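You operate a simulated robot arm through the tools that you are given. There is no shell and no other tool. Be economical: measure what you need, move in short steps, check, and stop when the job is done.

Carry out the task below with a simulated robot arm. There is one attempt and no reset: what you move stays moved.

TASK
Put the brown tube on the plywood board.

It is judged by the outcome, as a careful person would: the job done as asked, and still so three seconds after it is handed in. It fails if anything else is knocked over, pushed out of place, dropped, spilled or broken.

THE ROBOT
A 7-joint arm with a two-finger parallel gripper, fixed in place. Base frame: the origin is at the foot of the arm, x ahead of it, y to its left, z up; the work surface is at about z = 0. Lengths are in m, angles in rad, forces in N, time in s.
With the tool pointing down near the work surface it reaches from about 0.22 to 0.58 m from the base axis. Its first joint turns from -1.152 to 1.152 rad. Payload 2.5 kg.
Tool frame: the origin (TCP) lies between the finger pads and is the grasp point; the fingertips stand 0.023 m ahead of it; z points along the fingers, y is the line along which they close. The gripper opens to 0.094 m. The fingers are 0.038 m wide and 0.01 m thick; the gripper's body (0.054 by 0.096 m) begins 0.039 m behind the TCP.
Orientation is that of the tool frame in the base frame, as [roll, pitch, yaw] about the fixed x, y, z axes, in that order (R = Rz(yaw) Ry(pitch) Rx(roll)). With the fingers straight down and closing along the base's y, the tool's x points along the base's -x, its y along +y and its z along -z.

THE INTERFACE
- The arm moves only by the tool jog_arm. Its argument "commands" is text: rows parted by semicolons, each of 7 numbers parted by spaces: the closure, from 0 (fully open) to 1 (shut), then the shift along the tool's x, y, z in m, then the turn, a rotation vector about the tool's x, y, z in rad. In form: hand dx dy dz rx ry rz; .... A call has 1 to 10 rows; each row shifts and turns the commanded pose from where the row before left it, along the tool's axes as they then stand. A row lasts 0.2 s, in which the tool goes at most 0.05 m and 0.15 rad; a call with a longer step from one row to the next is refused whole, and so is a gripper value outside its range. A pose out of reach is approached as far as the arm can. The call stops where the force on the tool passes 40 N (or 10 N more than at its start, if that is more) or the arm is blocked; 0.2 s more then pass. The fingers move at their own pace (about 0.108 m/s each) and stop on an object; they squeeze with about 23 N. The grip force told is the motor's: it shows also when the fingers shut on nothing. Time passes only in rows, and 0.2 s behind the last, so rows that do not move let the fingers close. It gives the time, the measured TCP pose, the force on the tool (base axes), the opening and the grip force at its end, in the units of the frame above (readings bear some noise), and new pictures: "show" is both (left out), scene, wrist or none.
- Cameras (640 x 400 px; columns grow to the right, rows downward): "scene" is fixed at [0.1106, -0.4045, 0.5364]; the picture's right is [0.90, -0.45, 0.00], its down [-0.31, -0.62, -0.72] and it looks along [0.32, 0.64, -0.70] (base axes); focal length 329 px, centre (320, 200). "wrist" rides on the gripper at [-0.039, 0, -0.044] in the tool frame; the picture's right is [0.00, -1.00, 0.00], its down [0.97, 0.00, -0.24] and it looks along [0.24, 0.00, 0.97] (tool axes); focal length 218 px, centre (320, 200).
- pixel_to_xyz(camera, pixels): for up to 12 pixels [column, row] of the newest picture of that camera ("zoom" is the newest enlarged one), the place [x, y, z] in the base frame of the surface seen there, good to about 0.002 m, but the place of the scene camera against the robot may be out by one fixed shift of up to 0.012 m in any direction. No time passes.
- close_up(camera, box): a new picture of the part [left, top, right, bottom] of that camera's present view, enlarged. No time passes.
- hand_in(): hands the job in; it is judged then, once.

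Work in short steps. Measure before you move; look again where a grasp or a placing could have gone wrong, and mend it. You have 60 turns and 120 pictures in all, those below and enlarged ones among them. Open the gripper and draw the arm clear of the work before you hand the job in, unless the task says otherwise; then end with one line.

The tools are called after ">>>" by a JSON object that holds its "api" and its "payload". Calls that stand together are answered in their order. jog_arm: Moves the arm, as the interface text tells. Its arguments: {"type":"object","properties":{"commands":{"type":"string"},"show":{"type":"string","enum":["both","scene","wrist","none"]}},"required":["commands"]} The other tools are called the same way: pixel_to_xyz (camera, pixels) gives the place of the surface under pixels of a picture; close_up (camera, box) takes an enlarged picture of a part of a camera's view; hand_in () hands the job in.

At the start:

```text
t: 0.0
ee_pos: [0.2972, -0.1324, 0.2765]
tcp_rot: [-3.141, 0.001, -3.141]
ft_force: [-0.2, 0.1, 0.1]
grip_width: 0.0939
finger_force: 0.1
```

scene: 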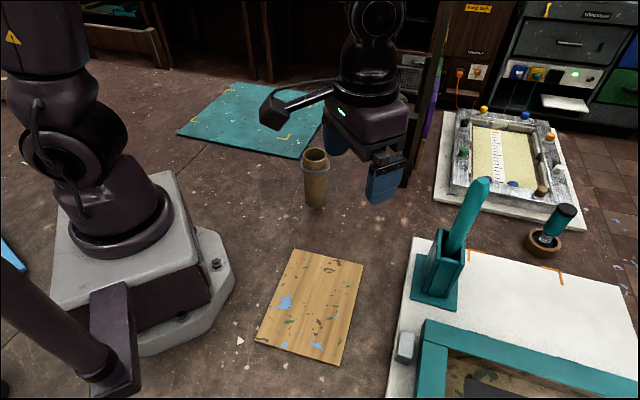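
wrist: 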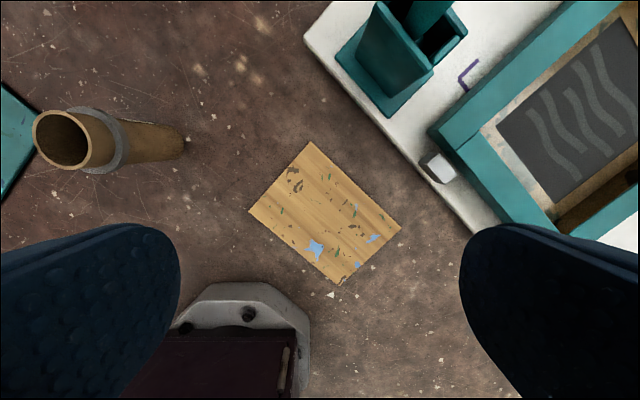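

The brown tube stands around scene (315,180) and the plywood board around (312,305). I'll measure both.

>>> {"api": "pixel_to_xyz", "payload": {"camera": "scene", "pixels": [[315, 150], [315, 163], [303, 168], [329, 168], [315, 190], [315, 206], [295, 250], [363, 264], [339, 365], [256, 341], [311, 305], [316, 175]]}}

>>> {"api": "pixel_to_xyz", "payload": {"camera": "wrist", "pixels": [[310, 142], [400, 230], [340, 285], [249, 210], [36, 130], [85, 125], [60, 112], [60, 166], [183, 140], [115, 140], [120, 115], [325, 215]]}}

>>> {"api": "close_up", "payload": {"camera": "scene", "box": [270, 130, 370, 220]}}

```text
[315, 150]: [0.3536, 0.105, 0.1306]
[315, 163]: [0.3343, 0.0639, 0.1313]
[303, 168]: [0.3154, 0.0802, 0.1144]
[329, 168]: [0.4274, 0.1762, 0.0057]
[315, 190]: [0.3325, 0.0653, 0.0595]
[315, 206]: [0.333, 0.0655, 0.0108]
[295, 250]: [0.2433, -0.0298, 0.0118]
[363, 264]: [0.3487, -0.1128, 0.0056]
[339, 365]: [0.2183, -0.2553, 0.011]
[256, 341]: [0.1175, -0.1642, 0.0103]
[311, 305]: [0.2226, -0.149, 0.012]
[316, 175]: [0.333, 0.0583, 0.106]
```

```text
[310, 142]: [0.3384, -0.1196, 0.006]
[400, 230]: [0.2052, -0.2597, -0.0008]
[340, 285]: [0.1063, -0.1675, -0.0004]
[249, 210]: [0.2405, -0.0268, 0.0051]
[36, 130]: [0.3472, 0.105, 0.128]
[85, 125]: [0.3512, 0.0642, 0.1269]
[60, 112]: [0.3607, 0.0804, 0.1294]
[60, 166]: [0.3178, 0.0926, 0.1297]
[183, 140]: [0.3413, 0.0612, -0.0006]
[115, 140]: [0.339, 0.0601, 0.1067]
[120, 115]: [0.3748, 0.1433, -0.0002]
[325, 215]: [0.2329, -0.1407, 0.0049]
```

```text
4.44 times, centred on (320, 175) of scene
```

zoom: 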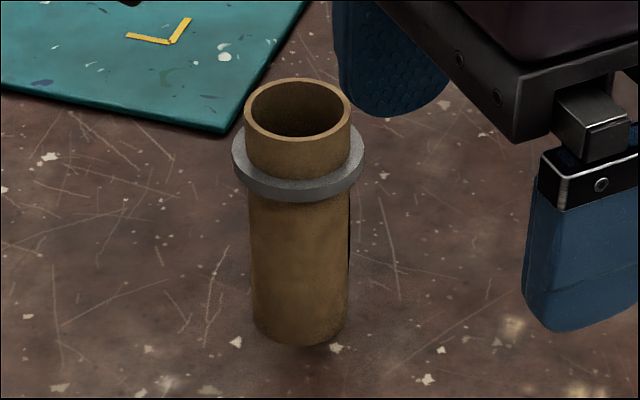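

The tube stands upright, about 0.13 m tall with a collar near z≈0.105, centred at about (0.340, 0.085). The board's centre is about (0.225, -0.142). I'll move above the tube at the present height and look.

>>> {"api": "jog_arm", "payload": {"commands": "0 -0.0086 0.0434 0 0 0 0; 0 -0.0086 0.0434 0 0 0 0; 0 -0.0086 0.0434 0 0 0 0; 0 -0.0086 0.0434 0 0 0 0; 0 -0.0086 0.0434 0 0 0 0; 0 0 0 0.03 0 0 0; 0 0 0 0 0 0 0"}}

```text
t: 1.6
ee_pos: [0.3374, 0.0854, 0.246]
tcp_rot: [3.14, 0.0, -3.141]
ft_force: [0.0, 1.0, 0.5]
grip_width: 0.0941
finger_force: 0.1
```

scene: 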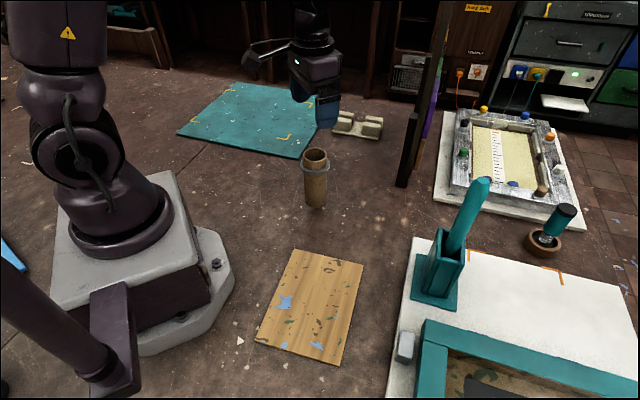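
wrist: 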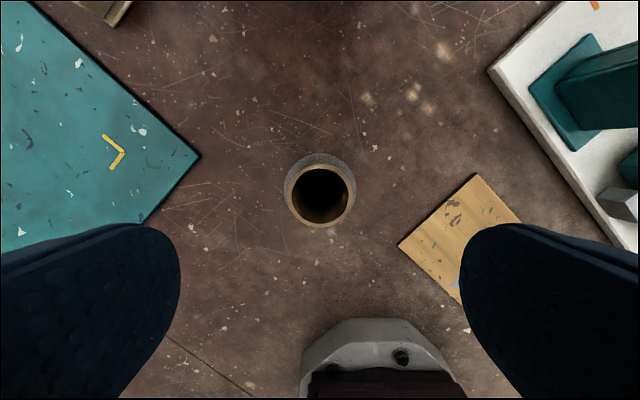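

The rim spans columns 288–353, centred at 320, so the sideways alignment is good. Next I check the fore-aft alignment on the rim.

>>> {"api": "pixel_to_xyz", "payload": {"camera": "wrist", "pixels": [[320, 166], [320, 224], [290, 196], [351, 196], [320, 157], [287, 180], [355, 180]]}}

>>> {"api": "close_up", "payload": {"camera": "wrist", "box": [260, 140, 380, 240]}}

```text
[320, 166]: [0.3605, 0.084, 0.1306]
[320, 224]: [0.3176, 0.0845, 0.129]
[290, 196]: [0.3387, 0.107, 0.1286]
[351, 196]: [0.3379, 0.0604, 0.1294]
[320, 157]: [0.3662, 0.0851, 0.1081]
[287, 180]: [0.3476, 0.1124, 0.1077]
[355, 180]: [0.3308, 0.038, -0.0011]
```

```text
4.00 times, centred on (320, 190) of wrist
```

zoom: 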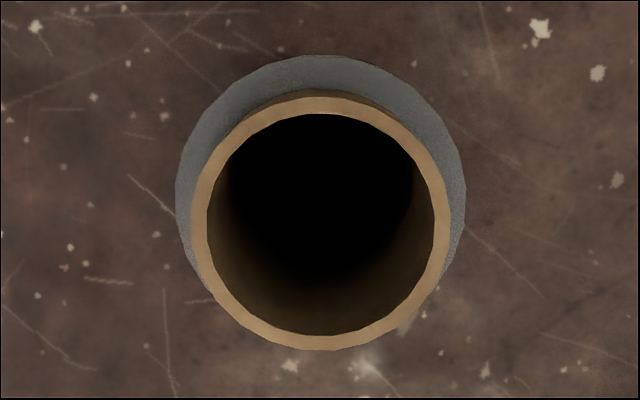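

The tube's centre is (0.339, 0.084) and the collar's top is at z≈0.108. I go down to TCP z≈0.104, which leaves 17 mm on each side.

>>> {"api": "jog_arm", "payload": {"commands": "0 -0.0016 -0.001 0.03 0 0 0; 0 0 0 0.03 0 0 0; 0 0 0 0.03 0 0 0; 0 0 0 0.03 0 0 0; 0 0 0 0.022 0 0 0; 0 0 0 0 0 0 0"}}

```text
t: 3.0
ee_pos: [0.3397, 0.0842, 0.1024]
tcp_rot: [-3.141, 0.0, -3.141]
ft_force: [-0.4, 0.3, -0.3]
grip_width: 0.0941
finger_force: 0.0
```

scene: 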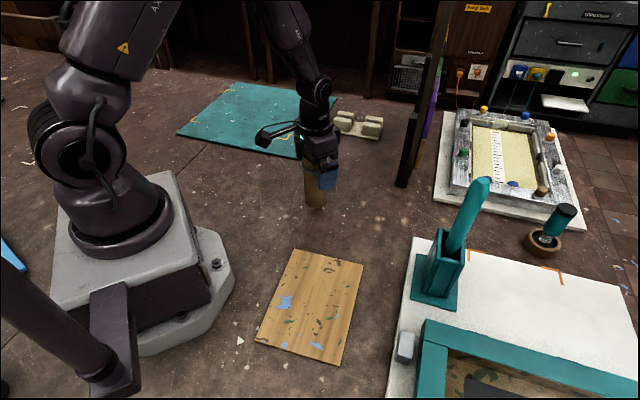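
wrist: 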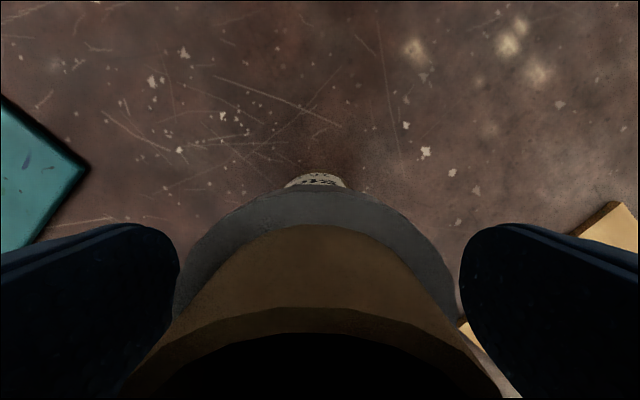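

The tube sits between the fingers, but there is a pale speckled patch at wrist (315,180) just beyond the collar. I'll check it before closing.

>>> {"api": "close_up", "payload": {"camera": "wrist", "box": [260, 150, 380, 225]}}

>>> {"api": "pixel_to_xyz", "payload": {"camera": "wrist", "pixels": [[315, 176], [315, 184], [315, 190], [292, 184], [340, 184], [315, 168]]}}

```text
5.33 times, centred on (320, 188) of wrist
```

zoom: 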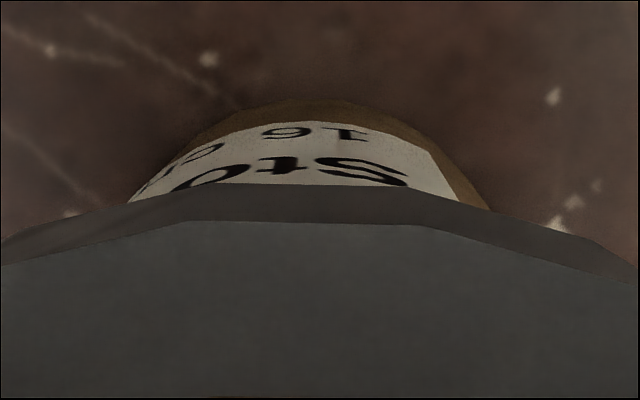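

```text
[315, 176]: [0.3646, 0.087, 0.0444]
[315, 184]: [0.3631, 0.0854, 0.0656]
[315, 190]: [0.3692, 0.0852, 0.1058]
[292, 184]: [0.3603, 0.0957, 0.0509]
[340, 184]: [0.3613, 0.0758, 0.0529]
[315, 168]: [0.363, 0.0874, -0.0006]
```

That is a label on the tube itself, not another object. I close on the collar.

>>> {"api": "jog_arm", "payload": {"commands": "1 0 0 0 0 0 0; 1 0 0 0 0 0 0; 1 0 0 0 0 0 0; 1 0 0 0 0 0 0", "show": "wrist"}}

```text
t: 4.0
ee_pos: [0.339, 0.0835, 0.1037]
tcp_rot: [3.141, 0.0, -3.141]
ft_force: [-0.4, 1.7, -1.1]
grip_width: 0.0699
finger_force: 23.1
```

wrist: 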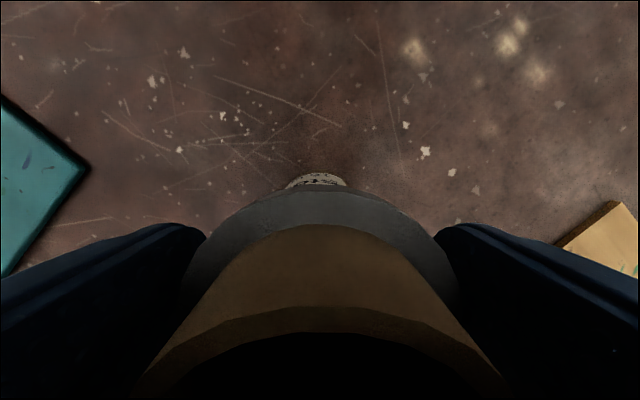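

Grip is firm, 23 N at a 0.070 m opening. I lift slowly by 0.05 m and check.

>>> {"api": "jog_arm", "payload": {"commands": "1 0 0 -0.01 0 0 0; 1 0 0 -0.01 0 0 0; 1 0 0 -0.015 0 0 0; 1 0 0 -0.015 0 0 0; 1 0 0 0 0 0 0"}}

>>> {"api": "close_up", "payload": {"camera": "scene", "box": [270, 110, 370, 220]}}

```text
t: 5.2
ee_pos: [0.3399, 0.0822, 0.1556]
tcp_rot: [3.14, -0.001, 3.141]
ft_force: [0.2, -0.5, -0.2]
grip_width: 0.0698
finger_force: 23.2
```

scene: 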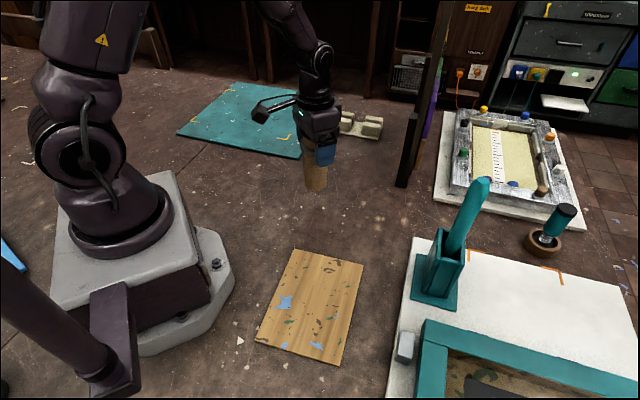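
wrist: 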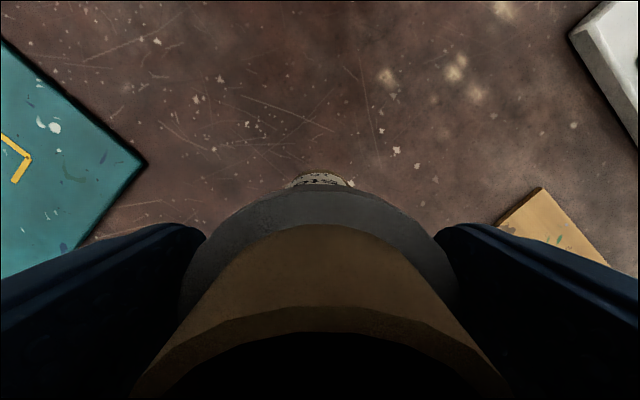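

```text
3.64 times, centred on (320, 165) of scene
```

zoom: 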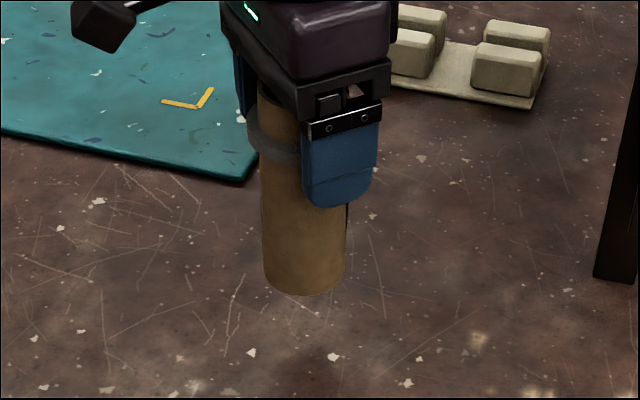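

The tube is held straight and clear of the surface. I carry it over the board, then turn the hand to let the scene camera read the label in case it matters for the placing.

>>> {"api": "jog_arm", "payload": {"commands": "1 0.009 -0.019 -0.01 0 0 0; 1 0.0184 -0.0373 -0.01 0 0 0; 1 0.0184 -0.0373 0 0 0 0; 1 0.0184 -0.0373 0 0 0 0; 1 0.0184 -0.0373 0 0 0 0; 1 0.0184 -0.0373 0 0 0 0; 1 0.009 -0.0185 0 0 0 0; 1 0 0 0 0 0 0", "show": "none"}}

>>> {"api": "jog_arm", "payload": {"commands": "1 0 0 0 0 0 0.13; 1 0 0 0 0 0 0.13; 1 0 0 0 0 0 0.13; 1 0 0 0 0 0 0.13; 1 0 0 0 0 0 0.13; 1 0 0 0 0 0 0.13; 1 0 0 0 0 0 0.13; 1 0 0 0 0 0 0.13; 1 0 0 0 0 0 0.13; 1 0 0 0 0 0 0.13"}}

>>> {"api": "close_up", "payload": {"camera": "scene", "box": [250, 200, 410, 300]}}

```text
t: 7.0
ee_pos: [0.2333, -0.1441, 0.1743]
tcp_rot: [-3.141, -0.001, -3.141]
ft_force: [-0.9, -0.3, -0.7]
grip_width: 0.07
finger_force: 22.9
```

```text
t: 9.2
ee_pos: [0.2308, -0.1404, 0.1756]
tcp_rot: [3.141, 0.001, 1.839]
ft_force: [0.5, 0.4, -1.5]
grip_width: 0.0702
finger_force: 23.1
```

scene: 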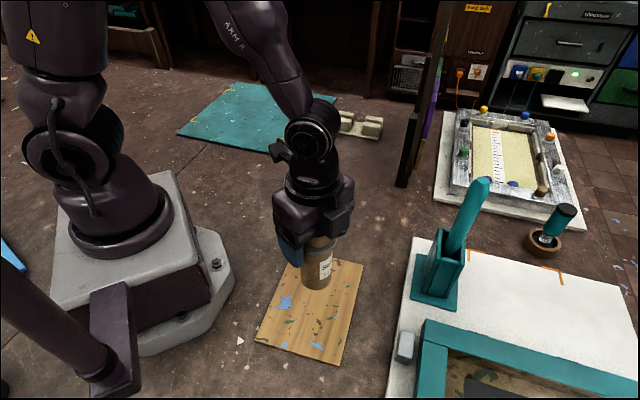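
wrist: 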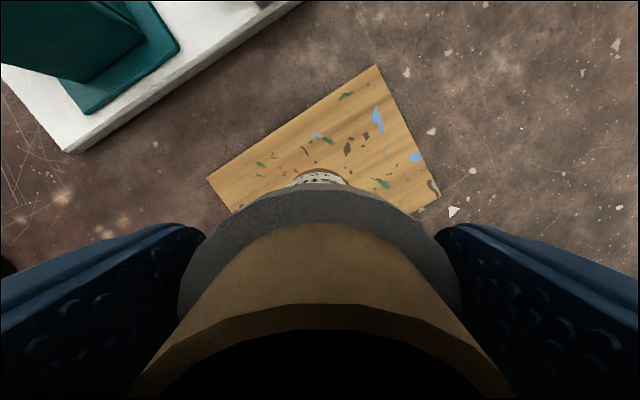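

```text
4.00 times, centred on (330, 250) of scene
```

zoom: 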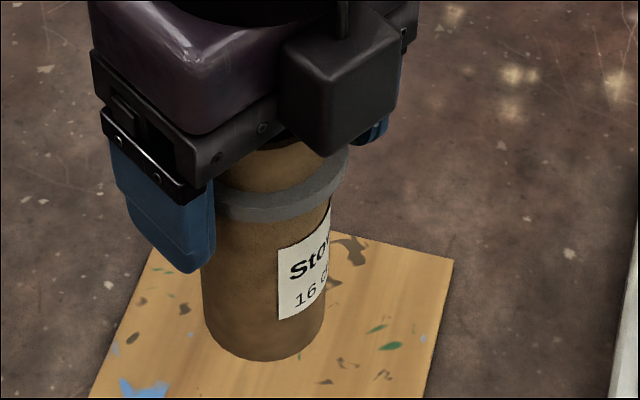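

Label reads "Sto… 16 c…", so I turn a little more to read the rest.

>>> {"api": "jog_arm", "payload": {"commands": "1 0 0 0 0 0 0.13; 1 0 0 0 0 0 0.13; 1 0 0 0 0 0 0.13; 1 0 0 0 0 0 0.13; 1 0 0 0 0 0 0.1", "show": "none"}}

>>> {"api": "close_up", "payload": {"camera": "scene", "box": [250, 200, 410, 300]}}

```text
t: 10.4
ee_pos: [0.2306, -0.1383, 0.1746]
tcp_rot: [3.141, 0.001, 1.218]
ft_force: [0.5, 0.6, -0.4]
grip_width: 0.0697
finger_force: 22.3
```

```text
4.00 times, centred on (330, 250) of scene
```

zoom: 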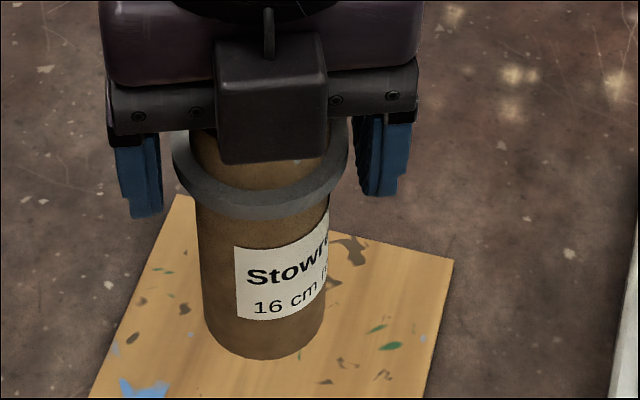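

The label is only a maker's mark ("Stow… 16 cm"), so upright placing is fine. The tube's foot is about 0.07 m up, over the board's centre. I lower it most of the way.

>>> {"api": "jog_arm", "payload": {"commands": "1 0 0 0.02 0 0 0; 1 0 0 0.02 0 0 0; 1 0 0 0.012 0 0 0; 1 0 0 0 0 0 0"}}

>>> {"api": "close_up", "payload": {"camera": "scene", "box": [240, 210, 400, 370]}}

```text
t: 11.4
ee_pos: [0.2302, -0.1412, 0.1225]
tcp_rot: [3.141, 0.0, 1.221]
ft_force: [-0.3, -0.2, -0.8]
grip_width: 0.07
finger_force: 22.6
```

scene: 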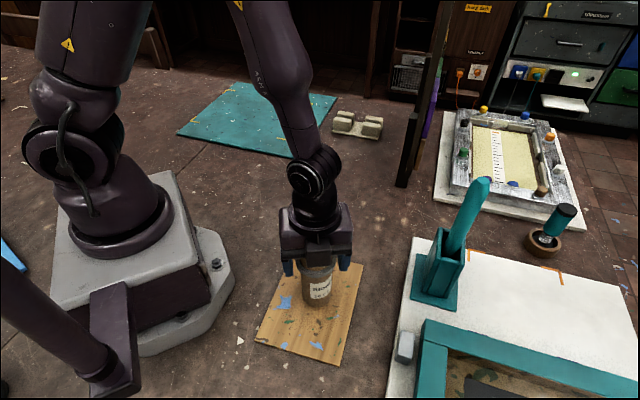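
wrist: 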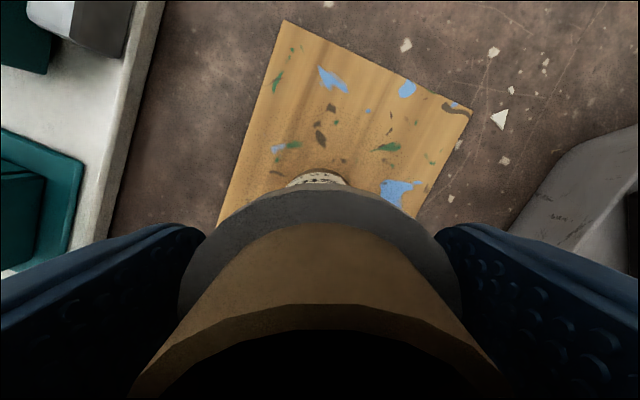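

```text
2.50 times, centred on (320, 290) of scene
```

zoom: 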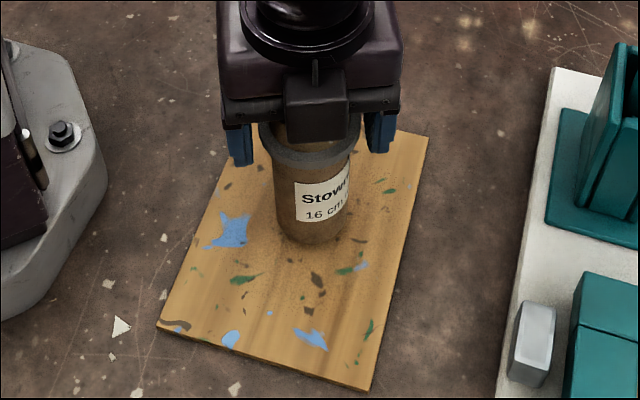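

The foot is well inside the board. I lower it in small steps until contact.

>>> {"api": "jog_arm", "payload": {"commands": "1 0 0 0.005 0 0 0; 1 0 0 0.003 0 0 0; 1 0 0 0.002 0 0 0; 1 0 0 0.001 0 0 0; 1 0 0 0 0 0 0", "show": "none"}}

>>> {"api": "close_up", "payload": {"camera": "scene", "box": [280, 240, 360, 320]}}

```text
t: 12.6
ee_pos: [0.2307, -0.1405, 0.1127]
tcp_rot: [-3.141, 0.001, 1.221]
ft_force: [0.2, -0.1, 0.2]
grip_width: 0.0699
finger_force: 23.3
```

```text
5.00 times, centred on (320, 280) of scene
```

zoom: 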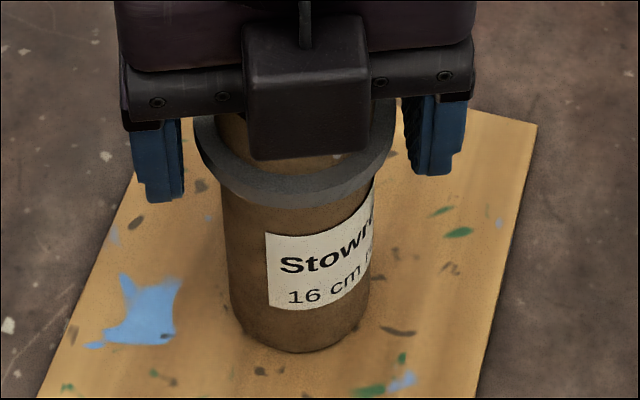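

No contact force yet, so I continue in 1 mm steps.

>>> {"api": "jog_arm", "payload": {"commands": "1 0 0 0.001 0 0 0; 1 0 0 0.001 0 0 0; 1 0 0 0.001 0 0 0; 1 0 0 0 0 0 0", "show": "none"}}

```text
t: 13.6
ee_pos: [0.2296, -0.1403, 0.1089]
tcp_rot: [3.141, 0.001, 1.222]
ft_force: [0.4, 2.8, 20.5]
grip_width: 0.0697
finger_force: 23.2
```

There is 20 N of upward force, so the tube is on the board. I back off 1 mm to relax it, then open.

>>> {"api": "jog_arm", "payload": {"commands": "1 0 0 -0.001 0 0 0; 1 0 0 0 0 0 0; 0.7 0 0 0 0 0 0; 0 0 0 0 0 0 0; 0 0 0 0 0 0 0; 0 0 0 0 0 0 0"}}

```text
t: 15.0
ee_pos: [0.2308, -0.1401, 0.1095]
tcp_rot: [3.141, 0.0, 1.221]
ft_force: [0.1, -0.3, -0.6]
grip_width: 0.0941
finger_force: 0.1
```

scene: 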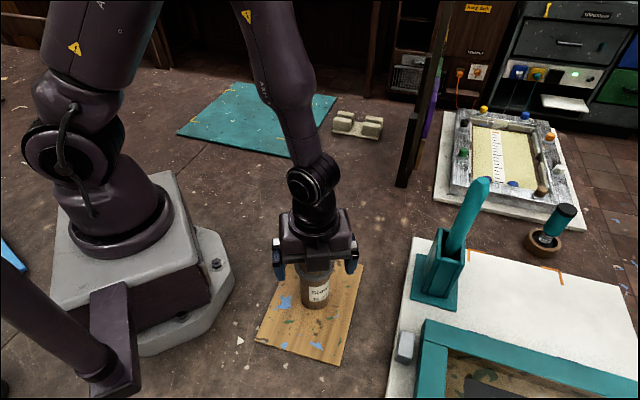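
wrist: 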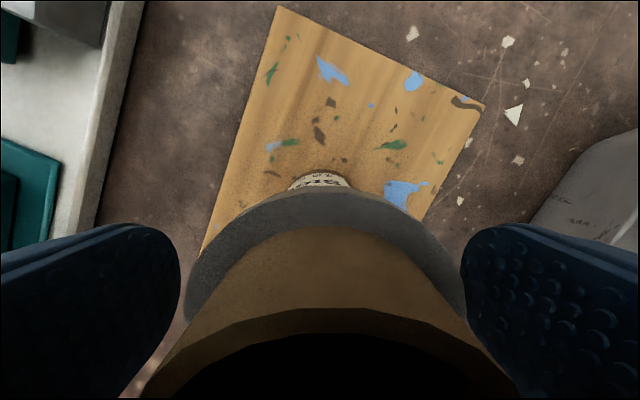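

The gripper is open and the tube stands free. I rise straight up, then move away.

>>> {"api": "jog_arm", "payload": {"commands": "0 0 0 -0.015 0 0 0; 0 0 0 -0.025 0 0 0; 0 0 0 -0.03 0 0 0; 0 0 0 -0.03 0 0 0; 0 0 0 -0.03 0 0 0; 0 -0.04 0 0 0 0 0; 0 -0.04 0 0 0 0 0; 0 -0.04 0 0 0 0 0; 0 -0.04 0 0 0 0 0; 0 0 0 0 0 0 0"}}

>>> {"api": "close_up", "payload": {"camera": "scene", "box": [240, 210, 400, 370]}}

```text
t: 17.2
ee_pos: [0.1755, -0.2914, 0.2432]
tcp_rot: [3.141, 0.0, 1.223]
ft_force: [0.2, -0.2, 0.2]
grip_width: 0.0941
finger_force: 0.0
```

scene: 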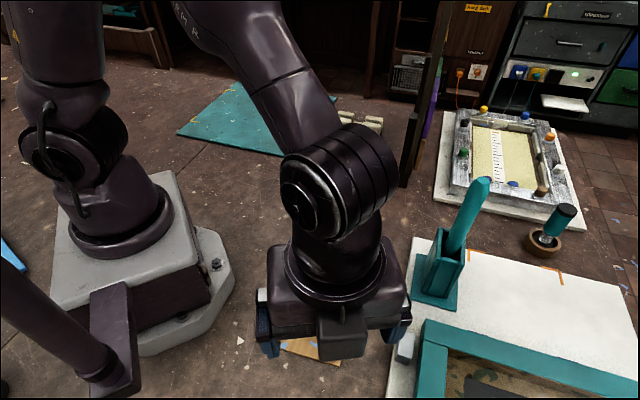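
wrist: 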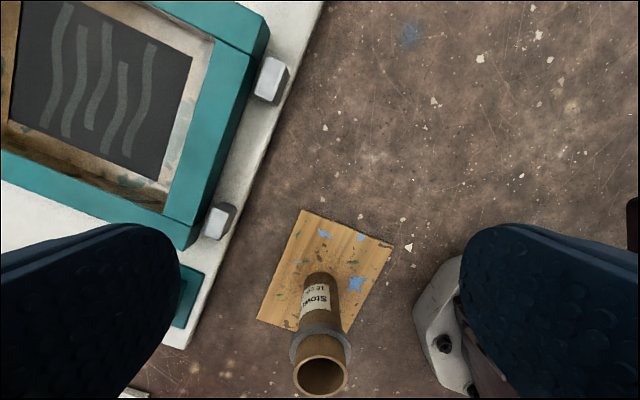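

```text
2.50 times, centred on (320, 290) of scene
```

zoom: 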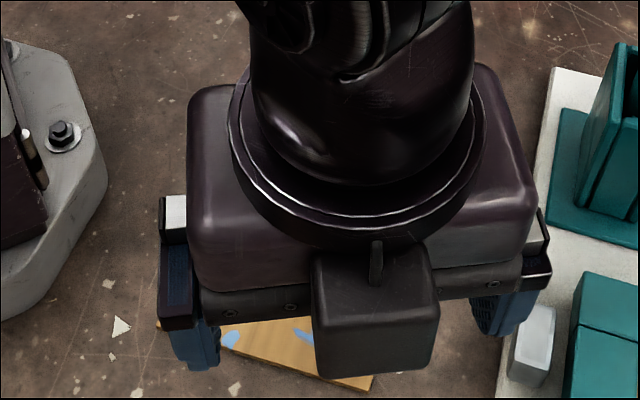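

The wrist view shows the tube standing on the board. I move the arm back at height, fingertips at z≈0.22 and well above the tube, to clear the view for a last check.

>>> {"api": "jog_arm", "payload": {"commands": "0 0.02 0 -0.02 0 0 0; 0 0.045 0 0 0 0 0; 0 0.045 0 0 0 0 0; 0 0.045 0 0 0 0 0; 0 0.045 0 0 0 0 0; 0 0.045 0 0 0 0 0; 0 0.045 0 0 0 0 0; 0 0.03 0 0 0 0 0; 0 0 0 0 0 0 0", "show": "scene"}}

>>> {"api": "close_up", "payload": {"camera": "scene", "box": [240, 210, 400, 370]}}

```text
t: 19.2
ee_pos: [0.2851, 0.0087, 0.2602]
tcp_rot: [3.14, 0.001, 1.223]
ft_force: [1.4, 0.4, 0.0]
grip_width: 0.094
finger_force: 0.1
```

scene: 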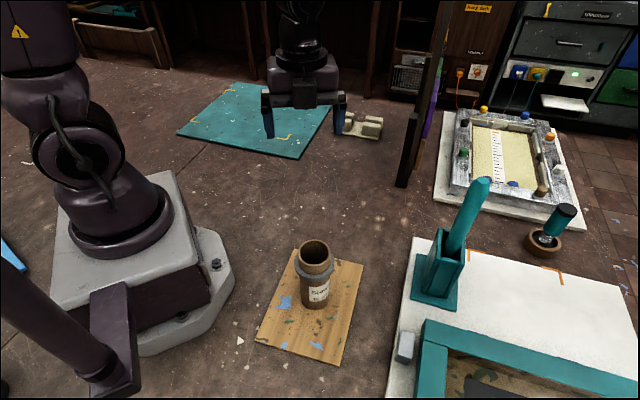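

```text
2.50 times, centred on (320, 290) of scene
```

zoom: 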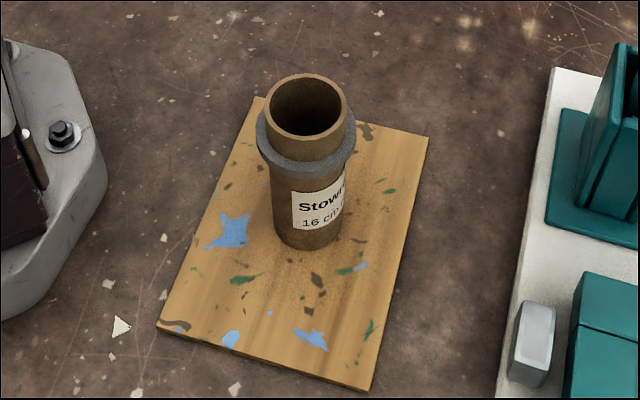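

The tube stands upright on the board, everything else is in place, and the arm is clear with the gripper open.

>>> {"api": "hand_in", "payload": {}}

```text
The job is handed in.
```

The brown tube is standing upright on the plywood board; nothing else was moved, and the job is handed in.
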